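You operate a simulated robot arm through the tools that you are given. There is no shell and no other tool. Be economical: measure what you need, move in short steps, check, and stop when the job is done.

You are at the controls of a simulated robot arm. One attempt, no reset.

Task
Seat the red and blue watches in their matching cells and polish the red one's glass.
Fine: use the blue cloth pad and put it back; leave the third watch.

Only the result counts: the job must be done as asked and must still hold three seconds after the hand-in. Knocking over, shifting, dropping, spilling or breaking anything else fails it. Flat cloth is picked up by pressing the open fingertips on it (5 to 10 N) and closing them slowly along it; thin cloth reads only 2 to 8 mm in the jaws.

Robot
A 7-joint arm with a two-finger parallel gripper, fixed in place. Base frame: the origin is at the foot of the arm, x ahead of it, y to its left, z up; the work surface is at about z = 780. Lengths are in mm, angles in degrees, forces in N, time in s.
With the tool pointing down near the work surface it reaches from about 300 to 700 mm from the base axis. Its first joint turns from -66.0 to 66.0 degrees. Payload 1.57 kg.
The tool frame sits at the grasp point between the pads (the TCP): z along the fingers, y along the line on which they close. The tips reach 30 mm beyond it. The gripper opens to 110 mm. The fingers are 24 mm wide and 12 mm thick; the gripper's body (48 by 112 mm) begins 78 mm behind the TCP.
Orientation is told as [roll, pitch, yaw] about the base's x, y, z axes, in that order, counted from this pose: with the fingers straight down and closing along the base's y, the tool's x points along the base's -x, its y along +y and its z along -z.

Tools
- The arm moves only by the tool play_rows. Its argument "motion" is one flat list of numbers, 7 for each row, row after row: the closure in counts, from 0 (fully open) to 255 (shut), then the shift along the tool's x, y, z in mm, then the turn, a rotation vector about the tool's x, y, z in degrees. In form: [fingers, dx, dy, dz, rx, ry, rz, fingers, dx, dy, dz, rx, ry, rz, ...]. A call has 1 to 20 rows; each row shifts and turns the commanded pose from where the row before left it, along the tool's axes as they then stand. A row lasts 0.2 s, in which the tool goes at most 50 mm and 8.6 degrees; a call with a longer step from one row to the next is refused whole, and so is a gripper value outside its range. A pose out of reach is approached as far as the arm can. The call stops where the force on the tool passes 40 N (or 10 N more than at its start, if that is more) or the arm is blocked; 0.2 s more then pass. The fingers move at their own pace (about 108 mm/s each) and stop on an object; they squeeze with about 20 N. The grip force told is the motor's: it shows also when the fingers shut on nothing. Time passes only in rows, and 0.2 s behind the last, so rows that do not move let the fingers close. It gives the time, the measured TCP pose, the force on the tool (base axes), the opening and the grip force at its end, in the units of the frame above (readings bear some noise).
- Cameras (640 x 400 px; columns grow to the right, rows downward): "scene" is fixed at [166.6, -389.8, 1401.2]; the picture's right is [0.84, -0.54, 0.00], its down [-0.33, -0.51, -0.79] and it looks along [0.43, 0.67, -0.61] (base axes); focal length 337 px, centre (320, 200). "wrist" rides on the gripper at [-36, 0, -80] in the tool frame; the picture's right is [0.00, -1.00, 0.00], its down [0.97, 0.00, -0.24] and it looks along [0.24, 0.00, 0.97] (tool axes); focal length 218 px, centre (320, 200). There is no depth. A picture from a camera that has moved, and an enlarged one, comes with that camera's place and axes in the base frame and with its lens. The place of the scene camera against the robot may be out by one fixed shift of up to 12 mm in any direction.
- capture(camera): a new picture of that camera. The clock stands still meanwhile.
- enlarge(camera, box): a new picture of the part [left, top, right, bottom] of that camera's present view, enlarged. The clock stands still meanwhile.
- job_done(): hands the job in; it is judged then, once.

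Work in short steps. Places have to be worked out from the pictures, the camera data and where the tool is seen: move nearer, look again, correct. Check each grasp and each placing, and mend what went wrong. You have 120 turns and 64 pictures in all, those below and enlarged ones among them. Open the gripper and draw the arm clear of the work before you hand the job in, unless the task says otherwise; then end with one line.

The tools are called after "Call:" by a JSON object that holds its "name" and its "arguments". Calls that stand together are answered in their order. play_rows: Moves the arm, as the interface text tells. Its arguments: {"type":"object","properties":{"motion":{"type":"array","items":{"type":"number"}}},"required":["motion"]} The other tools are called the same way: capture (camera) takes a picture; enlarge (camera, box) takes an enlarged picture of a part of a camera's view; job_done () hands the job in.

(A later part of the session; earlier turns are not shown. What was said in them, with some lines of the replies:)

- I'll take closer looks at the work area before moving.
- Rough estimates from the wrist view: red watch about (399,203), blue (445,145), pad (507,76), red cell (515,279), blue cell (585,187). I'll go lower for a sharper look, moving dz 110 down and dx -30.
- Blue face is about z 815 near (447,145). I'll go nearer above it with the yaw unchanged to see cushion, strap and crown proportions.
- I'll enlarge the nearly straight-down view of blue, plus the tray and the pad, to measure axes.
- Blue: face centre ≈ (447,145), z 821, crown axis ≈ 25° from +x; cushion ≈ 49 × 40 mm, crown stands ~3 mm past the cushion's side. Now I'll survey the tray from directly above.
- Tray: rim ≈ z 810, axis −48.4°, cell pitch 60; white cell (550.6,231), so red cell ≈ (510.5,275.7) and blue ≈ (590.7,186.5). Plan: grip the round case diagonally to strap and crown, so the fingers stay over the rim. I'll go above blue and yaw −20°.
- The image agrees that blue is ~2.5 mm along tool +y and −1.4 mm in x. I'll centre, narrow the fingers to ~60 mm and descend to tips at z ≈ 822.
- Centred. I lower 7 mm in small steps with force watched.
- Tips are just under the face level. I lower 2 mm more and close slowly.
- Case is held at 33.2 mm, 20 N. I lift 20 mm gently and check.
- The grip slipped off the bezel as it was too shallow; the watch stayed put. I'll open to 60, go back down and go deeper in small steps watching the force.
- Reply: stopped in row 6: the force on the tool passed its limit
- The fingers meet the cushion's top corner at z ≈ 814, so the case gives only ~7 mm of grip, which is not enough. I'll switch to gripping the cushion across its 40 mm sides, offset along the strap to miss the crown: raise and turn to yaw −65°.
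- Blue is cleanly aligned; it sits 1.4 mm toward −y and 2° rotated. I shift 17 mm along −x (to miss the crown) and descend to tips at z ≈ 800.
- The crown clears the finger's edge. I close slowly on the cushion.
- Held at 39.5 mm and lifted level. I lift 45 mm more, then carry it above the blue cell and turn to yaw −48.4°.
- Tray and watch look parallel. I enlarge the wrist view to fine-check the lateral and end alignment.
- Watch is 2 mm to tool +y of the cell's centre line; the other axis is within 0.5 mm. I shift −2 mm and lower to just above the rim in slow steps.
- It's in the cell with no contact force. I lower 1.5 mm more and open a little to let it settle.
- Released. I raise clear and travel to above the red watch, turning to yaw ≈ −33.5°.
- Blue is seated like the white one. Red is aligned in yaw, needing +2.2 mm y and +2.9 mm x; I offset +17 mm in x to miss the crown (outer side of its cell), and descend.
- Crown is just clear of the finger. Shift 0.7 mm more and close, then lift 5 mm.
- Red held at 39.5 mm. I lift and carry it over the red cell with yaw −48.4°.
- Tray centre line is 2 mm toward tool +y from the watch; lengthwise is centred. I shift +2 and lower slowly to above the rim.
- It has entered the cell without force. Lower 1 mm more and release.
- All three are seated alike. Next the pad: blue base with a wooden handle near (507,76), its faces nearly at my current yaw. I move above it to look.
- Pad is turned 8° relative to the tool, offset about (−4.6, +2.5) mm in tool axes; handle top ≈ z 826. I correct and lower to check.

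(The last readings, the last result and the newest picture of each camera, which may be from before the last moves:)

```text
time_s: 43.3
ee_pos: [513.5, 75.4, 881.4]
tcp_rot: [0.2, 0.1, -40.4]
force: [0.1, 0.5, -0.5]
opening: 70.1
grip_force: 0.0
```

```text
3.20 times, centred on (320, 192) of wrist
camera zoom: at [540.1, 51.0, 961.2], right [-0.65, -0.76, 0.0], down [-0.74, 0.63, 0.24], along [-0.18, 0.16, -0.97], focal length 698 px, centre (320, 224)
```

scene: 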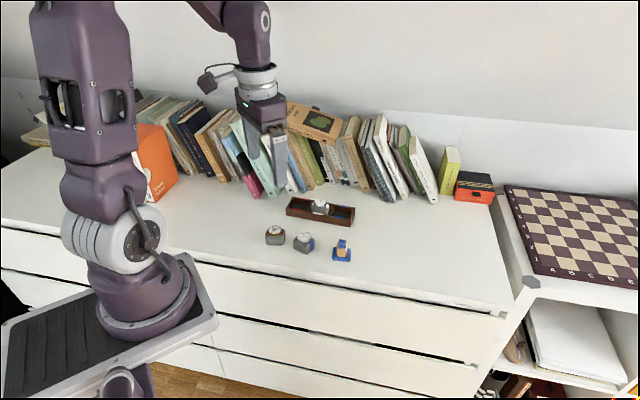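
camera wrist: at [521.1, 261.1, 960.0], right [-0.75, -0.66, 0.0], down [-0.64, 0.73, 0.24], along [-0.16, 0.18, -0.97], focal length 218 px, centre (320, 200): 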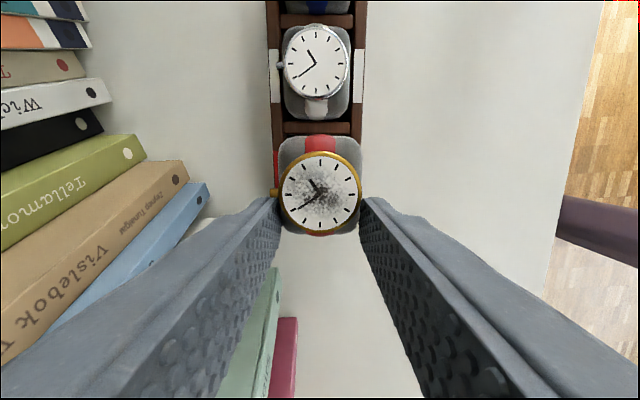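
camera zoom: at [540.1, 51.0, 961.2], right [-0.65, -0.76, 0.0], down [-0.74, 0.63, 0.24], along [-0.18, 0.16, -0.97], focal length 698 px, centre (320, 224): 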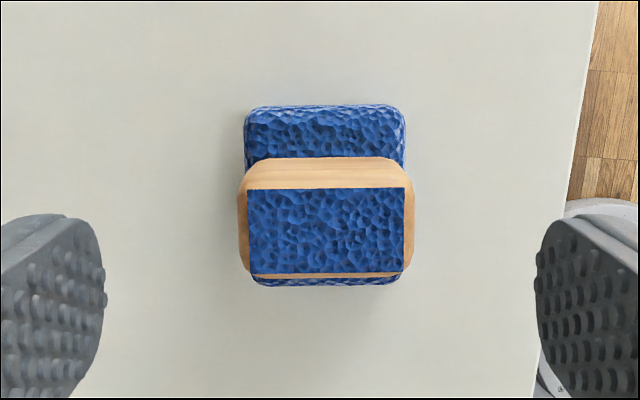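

Well aligned. Shift −1.2 mm in y, −0.7 in x, descend to tips z ≈ 804 and close on the handle.

Call:
{"name": "play_rows", "arguments": {"motion": [93, -0.7, -1.2, 0, 0, 0, 0, 93, 0, 0, 20, 0, 0, 0, 93, 0, 0, 18, 0, 0, 0, 93, 0, 0, 9, 0, 0, 0, 93, 0, 0, 0, 0, 0, 0, 120, 0, 0, 0, 0, 0, 0, 145, 0, 0, 0, 0, 0, 0, 160, 0, 0, 0, 0, 0, 0, 170, 0, 0, 0, 0, 0, 0, 185, 0, 0, 0, 0, 0, 0, 220, 0, 0, 0, 0, 0, 0, 220, 0, 0, 0, 0, 0, 0]}}

Call:
{"name": "enlarge", "arguments": {"camera": "scene", "box": [305, 215, 375, 265]}}

```text
time_s: 45.9
ee_pos: [513.5, 72.6, 833.6]
tcp_rot: [0.1, -0.1, -40.3]
force: [-0.7, 0.5, -0.5]
opening: 37.2
grip_force: 20.4
```

```text
8.00 times, centred on (340, 240) of scene
camera zoom: at [166.6, -389.8, 1401.2], right [0.84, -0.54, 0.0], down [-0.33, -0.51, -0.79], along [0.43, 0.67, -0.61], focal length 2696 px, centre (160, -120)
```

zoom: 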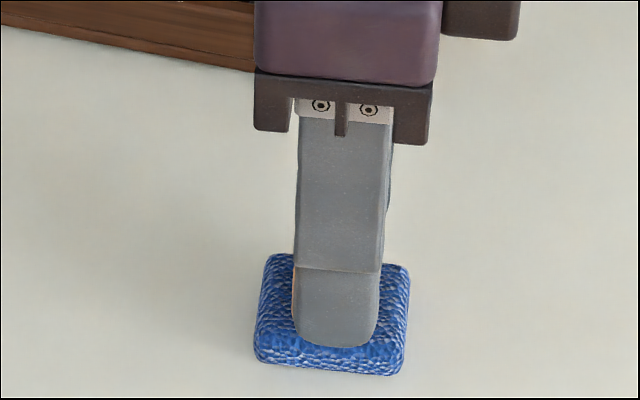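

Handle held (37.2 mm). Put-back pose: TCP ≈ (513.2, 73.3, 834), yaw −40.3. I lift 75 mm and carry the pad above the red watch at (511.8, 276.7).

Call:
{"name": "play_rows", "arguments": {"motion": [220, 0, 0, -3, 0, 0, 0, 220, 0, 0, -12, 0, 0, 0, 220, 0, 0, -20, 0, 0, 0, 220, 0, 0, -20, 0, 0, 0, 220, 0, 0, -20, 0, 0, 0, 220, 8.7, 10.3, 0, 0, 0, 0, 220, 16, 18, 0, 0, 0, 0, 220, 18, 21, 0, 0, 0, 0, 220, 18, 21, 0, 0, 0, 0, 220, 18, 21, 0, 0, 0, 0, 220, 18, 21, 0, 0, 0, 0, 220, 18, 21, 0, 0, 0, 0, 220, 18, 21, 0, 0, 0, 0, 220, 0, 0, 0, 0, 0, 0]}}

Call:
{"name": "capture", "arguments": {"camera": "wrist"}}

Call:
{"name": "enlarge", "arguments": {"camera": "scene", "box": [260, 160, 370, 235]}}

```text
time_s: 48.9
ee_pos: [511.5, 276.4, 906.6]
tcp_rot: [0.1, 0.0, -40.3]
force: [-0.6, -0.1, -0.7]
opening: 36.7
grip_force: 20.4
```

```text
21 pictures are left
camera wrist: at [538.7, 254.0, 986.9], right [-0.65, -0.76, 0.0], down [-0.74, 0.63, 0.24], along [-0.18, 0.16, -0.97], focal length 218 px, centre (320, 200)
```

wrist: 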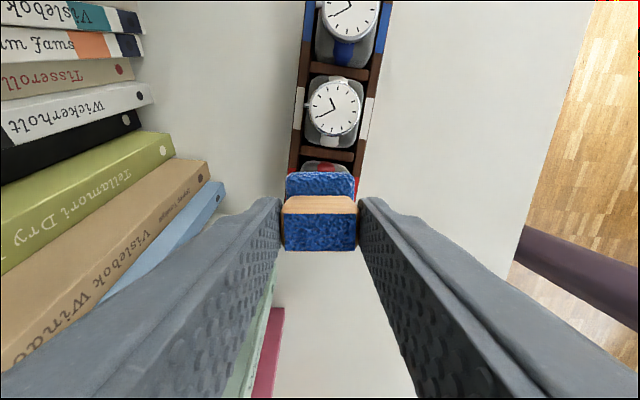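

```text
5.33 times, centred on (315, 198) of scene
camera zoom: at [166.7, -389.8, 1401.2], right [0.84, -0.54, 0.0], down [-0.33, -0.51, -0.79], along [0.43, 0.67, -0.61], focal length 1797 px, centre (347, 213)
```

zoom: 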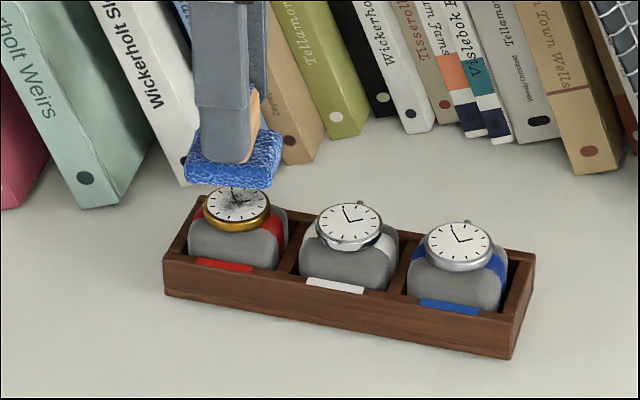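

Pad is over the red watch with bottom near z 852. I lower 22 mm, then approach in small steps with the force watched.

Call:
{"name": "play_rows", "arguments": {"motion": [220, 0, 0, 8, 0, 0, 0, 220, 0, 0, 8, 0, 0, 0, 220, 0, 0, 4, 0, 0, 0, 220, 0, 0, 2, 0, 0, 0, 220, 0, 0, 0, 0, 0, 0]}}

Call:
{"name": "play_rows", "arguments": {"motion": [220, 0, 0, 1, 0, 0, 0, 220, 0, 0, 1, 0, 0, 0, 220, 0, 0, 0, 0, 0, 0]}}

Call:
{"name": "play_rows", "arguments": {"motion": [220, 0, 0, 1, 0, 0, 0, 220, 0, 0, 0, 0, 0, 0]}}

```text
time_s: 50.1
ee_pos: [510.5, 275.8, 885.7]
tcp_rot: [0.1, 0.0, -40.4]
force: [-0.2, -0.3, -2.1]
opening: 37.2
grip_force: 19.7
```

```text
time_s: 50.9
ee_pos: [512.6, 276.3, 883.7]
tcp_rot: [0.0, 0.0, -40.4]
force: [-2.3, -1.7, 16.2]
opening: 37.0
grip_force: 19.8
```

```text
time_s: 51.5
ee_pos: [512.5, 277.1, 883.3]
tcp_rot: [0.1, 0.0, -40.5]
force: [0.0, -0.5, 15.2]
opening: 36.7
grip_force: 19.7
```

Contact at TCP ≈ 883.5, force ≈ 15 N. I ease off 1.2 mm to get a light pressure before rubbing.

Call:
{"name": "play_rows", "arguments": {"motion": [220, 0, 0, -1.2, 0, 0, 0, 220, 0, 0, 0, 0, 0, 0]}}

```text
time_s: 52.1
ee_pos: [511.1, 276.2, 883.2]
tcp_rot: [0.0, 0.0, -40.5]
force: [0.3, 0.1, 0.3]
opening: 36.8
grip_force: 20.1
```

Just off contact. I press 0.6 mm and read the force.

Call:
{"name": "play_rows", "arguments": {"motion": [220, 0, 0, 0.6, 0, 0, 0, 220, 0, 0, 0, 0, 0, 0]}}

```text
time_s: 52.7
ee_pos: [511.4, 277.1, 883.2]
tcp_rot: [0.1, 0.0, -40.4]
force: [-0.3, 0.5, -0.9]
opening: 37.1
grip_force: 20.3
```

Call:
{"name": "play_rows", "arguments": {"motion": [220, 0, 0, 0.4, 0, 0, 0, 220, 0, 0, 0, 0, 0, 0]}}

```text
time_s: 53.3
ee_pos: [511.6, 277.9, 883.4]
tcp_rot: [0.1, 0.0, -40.5]
force: [-1.6, 0.0, 5.1]
opening: 37.0
grip_force: 20.5
```

5 N of pressure. I rub in small strokes of ±5 mm, both ways, ending where I began.

Call:
{"name": "play_rows", "arguments": {"motion": [220, 0, 5, 0, 0, 0, 0, 220, 0, -5, 0, 0, 0, 0, 220, 0, -5, 0, 0, 0, 0, 220, 0, 5, 0, 0, 0, 0, 220, 5, 0, 0, 0, 0, 0, 220, -5, 0, 0, 0, 0, 0, 220, -5, 0, 0, 0, 0, 0, 220, 5, 0, 0, 0, 0, 0, 220, 0, 5, 0, 0, 0, 0, 220, 5, -2, 0, 0, 0, 0, 220, 0, -6, 0, 0, 0, 0, 220, -5, -2, 0, 0, 0, 0, 220, -5, 2, 0, 0, 0, 0, 220, 0, 6, 0, 0, 0, 0, 220, 5, -3, 0, 0, 0, 0, 220, 0, 0, 0, 0, 0, 0]}}

Call:
{"name": "enlarge", "arguments": {"camera": "scene", "box": [260, 160, 370, 235]}}

```text
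time_s: 56.7
ee_pos: [511.8, 275.3, 885.1]
tcp_rot: [0.1, 0.1, -40.4]
force: [-0.1, -0.3, -0.3]
opening: 37.1
grip_force: 19.8
```

```text
5.33 times, centred on (315, 198) of scene
camera zoom: at [166.6, -389.8, 1401.2], right [0.84, -0.54, 0.0], down [-0.33, -0.51, -0.79], along [0.43, 0.67, -0.61], focal length 1797 px, centre (347, 213)
```

zoom: 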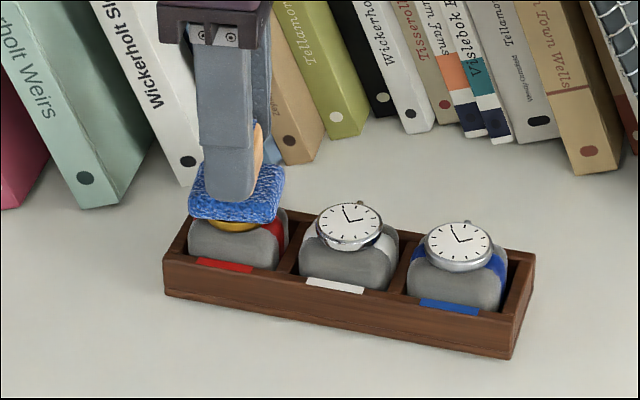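

Force went to about zero, so the rubbing may have been too light. I lift 40 mm and look at the glass.

Call:
{"name": "play_rows", "arguments": {"motion": [220, 0, 0, -15, 0, 0, 0, 220, 0, 0, -25, 0, 0, 0, 220, 0, 0, 0, 0, 0, 0]}}

Call:
{"name": "enlarge", "arguments": {"camera": "scene", "box": [285, 185, 325, 215]}}

```text
time_s: 57.5
ee_pos: [511.3, 276.3, 923.1]
tcp_rot: [0.1, 0.0, -40.5]
force: [-0.5, 0.7, -0.2]
opening: 37.0
grip_force: 20.2
```

```text
13.33 times, centred on (305, 200) of scene
camera zoom: at [166.6, -389.8, 1401.2], right [0.84, -0.54, 0.0], down [-0.33, -0.51, -0.79], along [0.43, 0.67, -0.61], focal length 4493 px, centre (520, 200)
```

zoom: 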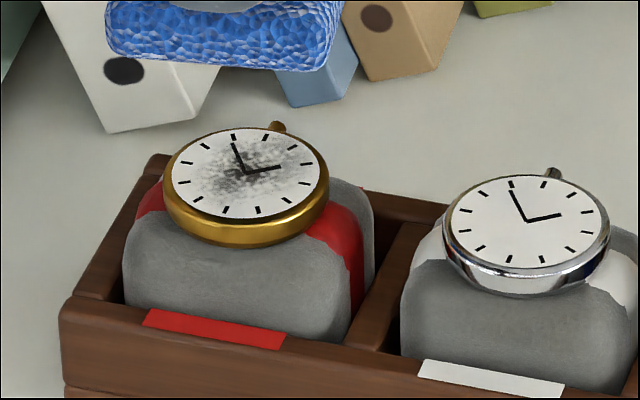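

The smudge is lighter but still there. I go back down with slightly more pressure and longer polishing.

Call:
{"name": "play_rows", "arguments": {"motion": [220, 0, 0, 15, 0, 0, 0, 220, 0, 0, 18, 0, 0, 0, 220, 0, 0, 5, 0, 0, 0, 220, 0, 0, 2.2, 0, 0, 0, 220, 0, 0, 0, 0, 0, 0]}}

Call:
{"name": "play_rows", "arguments": {"motion": [220, 0, 0, 0.4, 0, 0, 0, 220, 0, 0, 0, 0, 0, 0]}}

```text
time_s: 58.7
ee_pos: [510.4, 277.1, 884.6]
tcp_rot: [0.1, 0.0, -40.5]
force: [-0.5, -0.3, -0.4]
opening: 37.2
grip_force: 19.6
```

```text
time_s: 59.3
ee_pos: [511.6, 276.3, 883.7]
tcp_rot: [0.2, 0.0, -40.3]
force: [-0.6, 1.0, 1.3]
opening: 36.9
grip_force: 20.0
```

Barely touching; press 0.6 mm more.

Call:
{"name": "play_rows", "arguments": {"motion": [220, 0, 0, 0.6, 0, 0, 0, 220, 0, 0, 0, 0, 0, 0]}}

```text
time_s: 59.9
ee_pos: [512.5, 278.3, 883.2]
tcp_rot: [0.1, 0.0, -40.4]
force: [-1.5, -1.1, 7.6]
opening: 36.7
grip_force: 20.1
```

7.6 N. I rub with slower strokes and check the force afterward.

Call:
{"name": "play_rows", "arguments": {"motion": [220, 0, 4, 0, 0, 0, 0, 220, 0, 4, 0, 0, 0, 0, 220, 0, -4, 0, 0, 0, 0, 220, 0, -4, 0, 0, 0, 0, 220, 0, -4, 0, 0, 0, 0, 220, 0, -4, 0, 0, 0, 0, 220, 0, 4, 0, 0, 0, 0, 220, 0, 4, 0, 0, 0, 0]}}

```text
time_s: 61.7
ee_pos: [511.7, 274.8, 882.7]
tcp_rot: [0.1, 0.0, -40.4]
force: [-2.6, -2.7, 6.9]
opening: 37.1
grip_force: 19.8
```

Force holds at ~7 N. I continue with strokes along both axes.

Call:
{"name": "play_rows", "arguments": {"motion": [220, 4, 0, 0, 0, 0, 0, 220, 3, 0, 0, 0, 0, 0, 220, -4, 0, 0, 0, 0, 0, 220, -3, 0, 0, 0, 0, 0, 220, -4, 0, 0, 0, 0, 0, 220, -3, 0, 0, 0, 0, 0, 220, 4, 0, 0, 0, 0, 0, 220, 3, 0, 0, 0, 0, 0, 220, 0, 4, 0, 0, 0, 0, 220, 0, 4, 0, 0, 0, 0, 220, 0, -4, 0, 0, 0, 0, 220, 0, -4, 0, 0, 0, 0, 220, 0, -4, 0, 0, 0, 0, 220, 0, -4, 0, 0, 0, 0, 220, 0, 4, 0, 0, 0, 0, 220, 0, 4, 0, 0, 0, 0]}}

Call:
{"name": "play_rows", "arguments": {"motion": [220, 0, 4, 0, 0, 0, 0, 220, 0, 4, 0, 0, 0, 0, 220, 0, -4, 0, 0, 0, 0, 220, 0, -4, 0, 0, 0, 0, 220, 0, -4, 0, 0, 0, 0, 220, 0, -4, 0, 0, 0, 0, 220, 0, 4, 0, 0, 0, 0, 220, 0, 4, 0, 0, 0, 0, 220, 0, 0, 0, 0, 0, 0, 220, 0, 0, -15, 0, 0, 0, 220, 0, 0, -25, 0, 0, 0, 220, 0, 0, 0, 0, 0, 0]}}

Call:
{"name": "enlarge", "arguments": {"camera": "scene", "box": [285, 185, 325, 215]}}

```text
time_s: 65.1
ee_pos: [512.8, 276.6, 881.8]
tcp_rot: [0.0, 0.0, -40.4]
force: [-2.0, -2.2, 6.6]
opening: 36.9
grip_force: 20.1
```

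```text
time_s: 67.7
ee_pos: [511.5, 275.2, 921.0]
tcp_rot: [0.1, 0.0, -40.5]
force: [0.3, 1.3, -0.4]
opening: 37.1
grip_force: 20.3
```

```text
13.33 times, centred on (305, 200) of scene
camera zoom: at [166.6, -389.8, 1401.2], right [0.84, -0.54, 0.0], down [-0.33, -0.51, -0.79], along [0.43, 0.67, -0.61], focal length 4493 px, centre (520, 200)
```

zoom: 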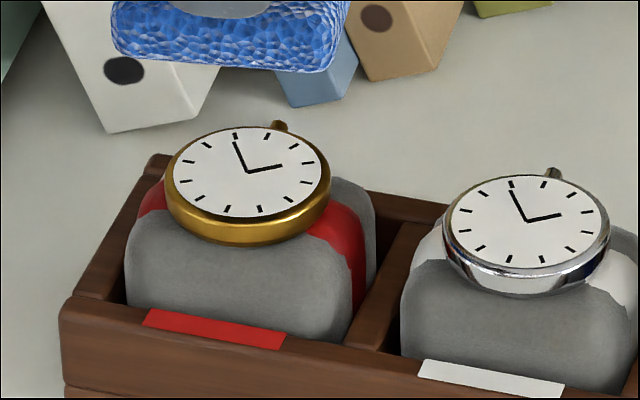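

The glass is clean. I carry the pad back by the exact reverse path and look before lowering.

Call:
{"name": "play_rows", "arguments": {"motion": [220, -8.7, -10.3, 0, 0, 0, 0, 220, -16, -18, 0, 0, 0, 0, 220, -18, -21, 0, 0, 0, 0, 220, -18, -21, 0, 0, 0, 0, 220, -18, -21, 0, 0, 0, 0, 220, -18, -21, 0, 0, 0, 0, 220, -18, -21, 0, 0, 0, 0, 220, -18, -21, 0, 0, 0, 0, 220, 0, 0, 20, 0, 0, 0, 220, 0, 0, 20, 0, 0, 0, 220, 0, 0, 20, 0, 0, 0, 220, 0, 0, 15, 0, 0, 0, 220, 0, 0, 5, 0, 0, 0, 220, 0, 0, 0, 0, 0, 0]}}

Call:
{"name": "enlarge", "arguments": {"camera": "scene", "box": [305, 215, 375, 265]}}

```text
time_s: 70.7
ee_pos: [512.8, 73.9, 842.1]
tcp_rot: [0.0, 0.0, -40.5]
force: [0.0, 0.2, -0.9]
opening: 36.9
grip_force: 20.4
```

```text
8.00 times, centred on (340, 240) of scene
camera zoom: at [166.6, -389.8, 1401.2], right [0.84, -0.54, 0.0], down [-0.33, -0.51, -0.79], along [0.43, 0.67, -0.61], focal length 2696 px, centre (160, -120)
```

zoom: 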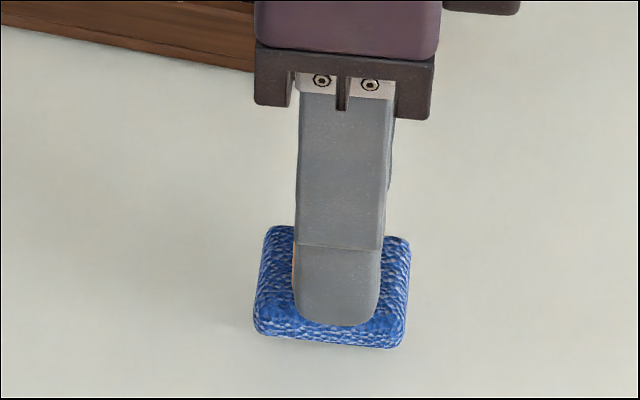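

It's right above its old place, about 8 mm up. I lower in small steps.

Call:
{"name": "play_rows", "arguments": {"motion": [220, 0, 0, 4, 0, 0, 0, 220, 0, 0, 2, 0, 0, 0, 220, 0, 0, 1, 0, 0, 0, 220, 0, 0, 0, 0, 0, 0]}}

Call:
{"name": "play_rows", "arguments": {"motion": [220, 0, 0, 0.7, 0, 0, 0, 220, 0, 0, 0, 0, 0, 0]}}

```text
time_s: 71.7
ee_pos: [514.2, 72.9, 836.1]
tcp_rot: [0.1, -0.1, -40.4]
force: [0.0, 0.6, 0.1]
opening: 37.1
grip_force: 20.2
```

```text
time_s: 72.3
ee_pos: [514.5, 72.8, 835.1]
tcp_rot: [0.1, 0.0, -40.4]
force: [-0.3, -1.0, -0.6]
opening: 37.1
grip_force: 20.0
```

Call:
{"name": "play_rows", "arguments": {"motion": [220, 0, 0, 0.7, 0, 0, 0, 220, 0, 0, 0, 0, 0, 0]}}

Call:
{"name": "play_rows", "arguments": {"motion": [220, 0, 0, 0.6, 0, 0, 0, 220, 0, 0, 0, 0, 0, 0]}}

```text
time_s: 72.9
ee_pos: [513.5, 73.3, 835.3]
tcp_rot: [0.0, 0.0, -40.4]
force: [-0.6, 1.5, -0.7]
opening: 36.8
grip_force: 19.6
```

```text
time_s: 73.5
ee_pos: [512.7, 73.6, 834.5]
tcp_rot: [0.1, 0.0, -40.4]
force: [0.2, 0.0, -1.0]
opening: 37.0
grip_force: 19.8
```

Still no contact; two more small steps.

Call:
{"name": "play_rows", "arguments": {"motion": [220, 0, 0, 0.7, 0, 0, 0, 220, 0, 0, 0, 0, 0, 0]}}

Call:
{"name": "play_rows", "arguments": {"motion": [220, 0, 0, 0.6, 0, 0, 0, 220, 0, 0, 0, 0, 0, 0]}}

```text
time_s: 74.1
ee_pos: [513.4, 72.5, 834.7]
tcp_rot: [0.1, 0.1, -40.3]
force: [-0.4, -0.3, -0.1]
opening: 37.2
grip_force: 20.6
```

```text
time_s: 74.7
ee_pos: [513.8, 72.4, 833.2]
tcp_rot: [0.1, 0.0, -40.3]
force: [0.2, 0.5, 0.0]
opening: 37.2
grip_force: 19.6
```

Call:
{"name": "play_rows", "arguments": {"motion": [220, 0, 0, 0.7, 0, 0, 0, 220, 0, 0, 0, 0, 0, 0]}}

Call:
{"name": "enlarge", "arguments": {"camera": "scene", "box": [305, 215, 375, 265]}}

```text
time_s: 75.3
ee_pos: [513.5, 71.6, 832.4]
tcp_rot: [0.1, 0.0, -40.3]
force: [0.0, 0.6, -0.1]
opening: 37.1
grip_force: 20.1
```

```text
8.00 times, centred on (340, 240) of scene
camera zoom: at [166.6, -389.8, 1401.2], right [0.84, -0.54, 0.0], down [-0.33, -0.51, -0.79], along [0.43, 0.67, -0.61], focal length 2696 px, centre (160, -120)
```

zoom: 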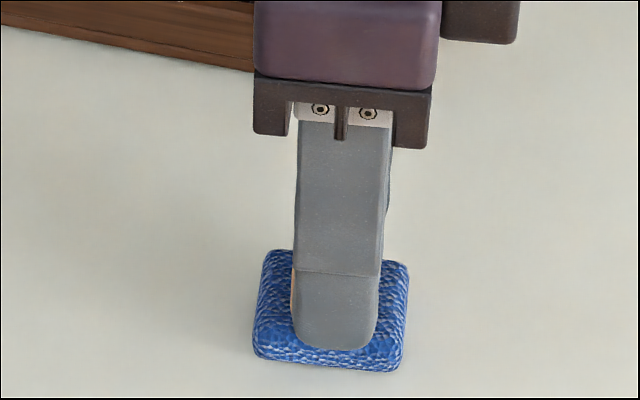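

The pad is ~1 mm above the surface still. Lower a little more.

Call:
{"name": "play_rows", "arguments": {"motion": [220, 0, 0, 0.7, 0, 0, 0, 220, 0, 0, 0, 0, 0, 0]}}

Call:
{"name": "play_rows", "arguments": {"motion": [220, 0, 0, 0.5, 0, 0, 0, 220, 0, 0, 0, 0, 0, 0]}}

```text
time_s: 75.9
ee_pos: [513.7, 72.8, 830.8]
tcp_rot: [0.1, 0.0, -40.4]
force: [0.2, -0.2, -1.1]
opening: 37.1
grip_force: 19.8
```

```text
time_s: 76.5
ee_pos: [513.6, 73.9, 832.1]
tcp_rot: [0.1, -0.1, -40.4]
force: [0.2, 0.3, -0.7]
opening: 36.9
grip_force: 19.9
```

Call:
{"name": "play_rows", "arguments": {"motion": [220, 0, 0, 0.6, 0, 0, 0, 220, 0, 0, 0, 0, 0, 0]}}

Call:
{"name": "play_rows", "arguments": {"motion": [220, 0, 0, 0.6, 0, 0, 0, 220, 0, 0, 0, 0, 0, 0]}}

```text
time_s: 77.1
ee_pos: [513.6, 73.0, 830.3]
tcp_rot: [0.1, 0.0, -40.4]
force: [-1.6, 0.4, 7.8]
opening: 37.0
grip_force: 20.0
```

```text
time_s: 77.7
ee_pos: [514.4, 73.7, 829.2]
tcp_rot: [0.1, 0.0, -40.4]
force: [-2.7, 1.5, 15.9]
opening: 36.9
grip_force: 20.0
```

The pad rests on the surface (force rose). I back off 0.8 mm, open evenly and rise clear.

Call:
{"name": "play_rows", "arguments": {"motion": [220, 0, 0, -0.8, 0, 0, 0, 220, 0, 0, 0, 0, 0, 0, 160, 0, 0, 0, 0, 0, 0, 140, 0, 0, 0, 0, 0, 0, 100, 0, 0, 0, 0, 0, 0, 93, 0, 0, 0, 0, 0, 0, 93, 0, 0, -10, 0, 0, 0, 93, 0, 0, -25, 0, 0, 0, 93, 0, 0, -30, 0, 0, 0, 60, 0, 0, -30, 0, 0, 0, 0, 0, 0, -30, 0, 0, 0, 0, 0, 0, -30, 0, 0, 0, 0, 0, 0, 0, 0, 0, 0]}}

Call:
{"name": "enlarge", "arguments": {"camera": "scene", "box": [240, 180, 380, 270]}}

Call:
{"name": "enlarge", "arguments": {"camera": "scene", "box": [280, 180, 370, 230]}}

```text
time_s: 80.5
ee_pos: [512.8, 72.9, 985.4]
tcp_rot: [0.2, -0.1, -40.4]
force: [-0.4, -0.5, -0.4]
opening: 110.1
grip_force: 0.0
```

```text
4.44 times, centred on (310, 225) of scene
camera zoom: at [166.6, -389.8, 1401.2], right [0.84, -0.54, 0.0], down [-0.33, -0.51, -0.79], along [0.43, 0.67, -0.61], focal length 1498 px, centre (364, 89)
```

zoom: 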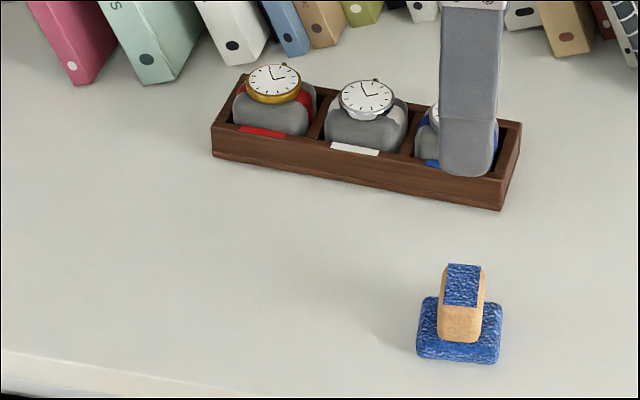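

```text
7.11 times, centred on (325, 205) of scene
camera zoom: at [166.6, -389.8, 1401.2], right [0.84, -0.54, 0.0], down [-0.33, -0.51, -0.79], along [0.43, 0.67, -0.61], focal length 2396 px, centre (284, 164)
```

zoom: 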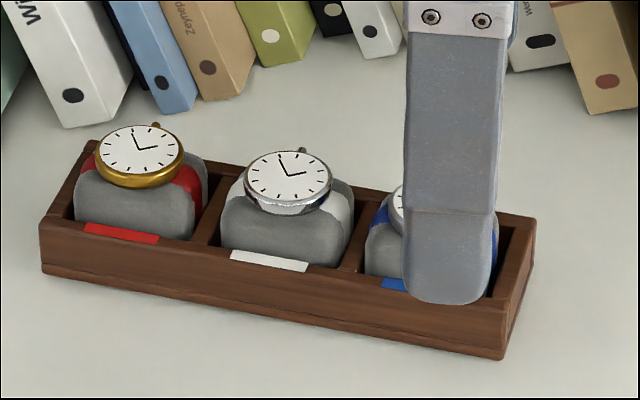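

Pad is back in its exact spot, and red sits level with white. I draw the arm back to the start area and take a last look.

Call:
{"name": "play_rows", "arguments": {"motion": [0, 20, 0, -25, 0, 0, 0, 0, 40, -10, -25, 0, 0, 0, 0, 40, -20, 0, 0, 0, 0, 0, 40, -20, 0, 0, 0, 0, 0, 20, -10, 0, 0, 0, 0, 0, 0, 0, 0, 0, 0, 0]}}

Call:
{"name": "enlarge", "arguments": {"camera": "scene", "box": [270, 180, 380, 270]}}

```text
time_s: 81.9
ee_pos: [351.5, 132.0, 1035.6]
tcp_rot: [0.1, 0.0, -40.4]
force: [0.3, -0.5, -0.5]
opening: 110.0
grip_force: 0.1
```

```text
4.44 times, centred on (325, 225) of scene
camera zoom: at [166.6, -389.8, 1401.2], right [0.84, -0.54, 0.0], down [-0.33, -0.51, -0.79], along [0.43, 0.67, -0.61], focal length 1498 px, centre (298, 89)
```

zoom: 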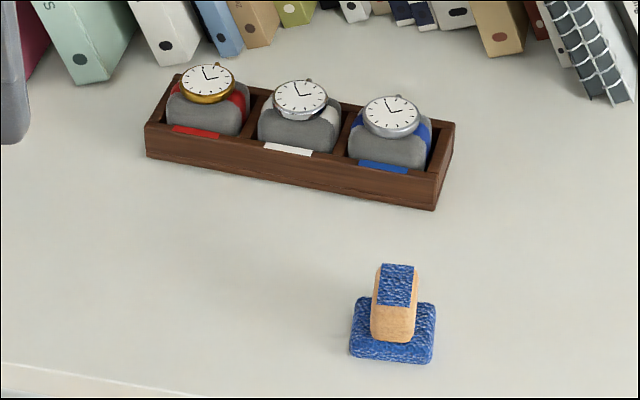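

Both watches are seated, the red glass is clean, the pad is back and the arm is clear, so I hand the job in.

Call:
{"name": "job_done", "arguments": {}}

```text
The job is handed in.
```

The red and blue watches are seated in their matching cells, the red one's glass is polished clean, the blue pad is back where it was, and the third watch was left alone.
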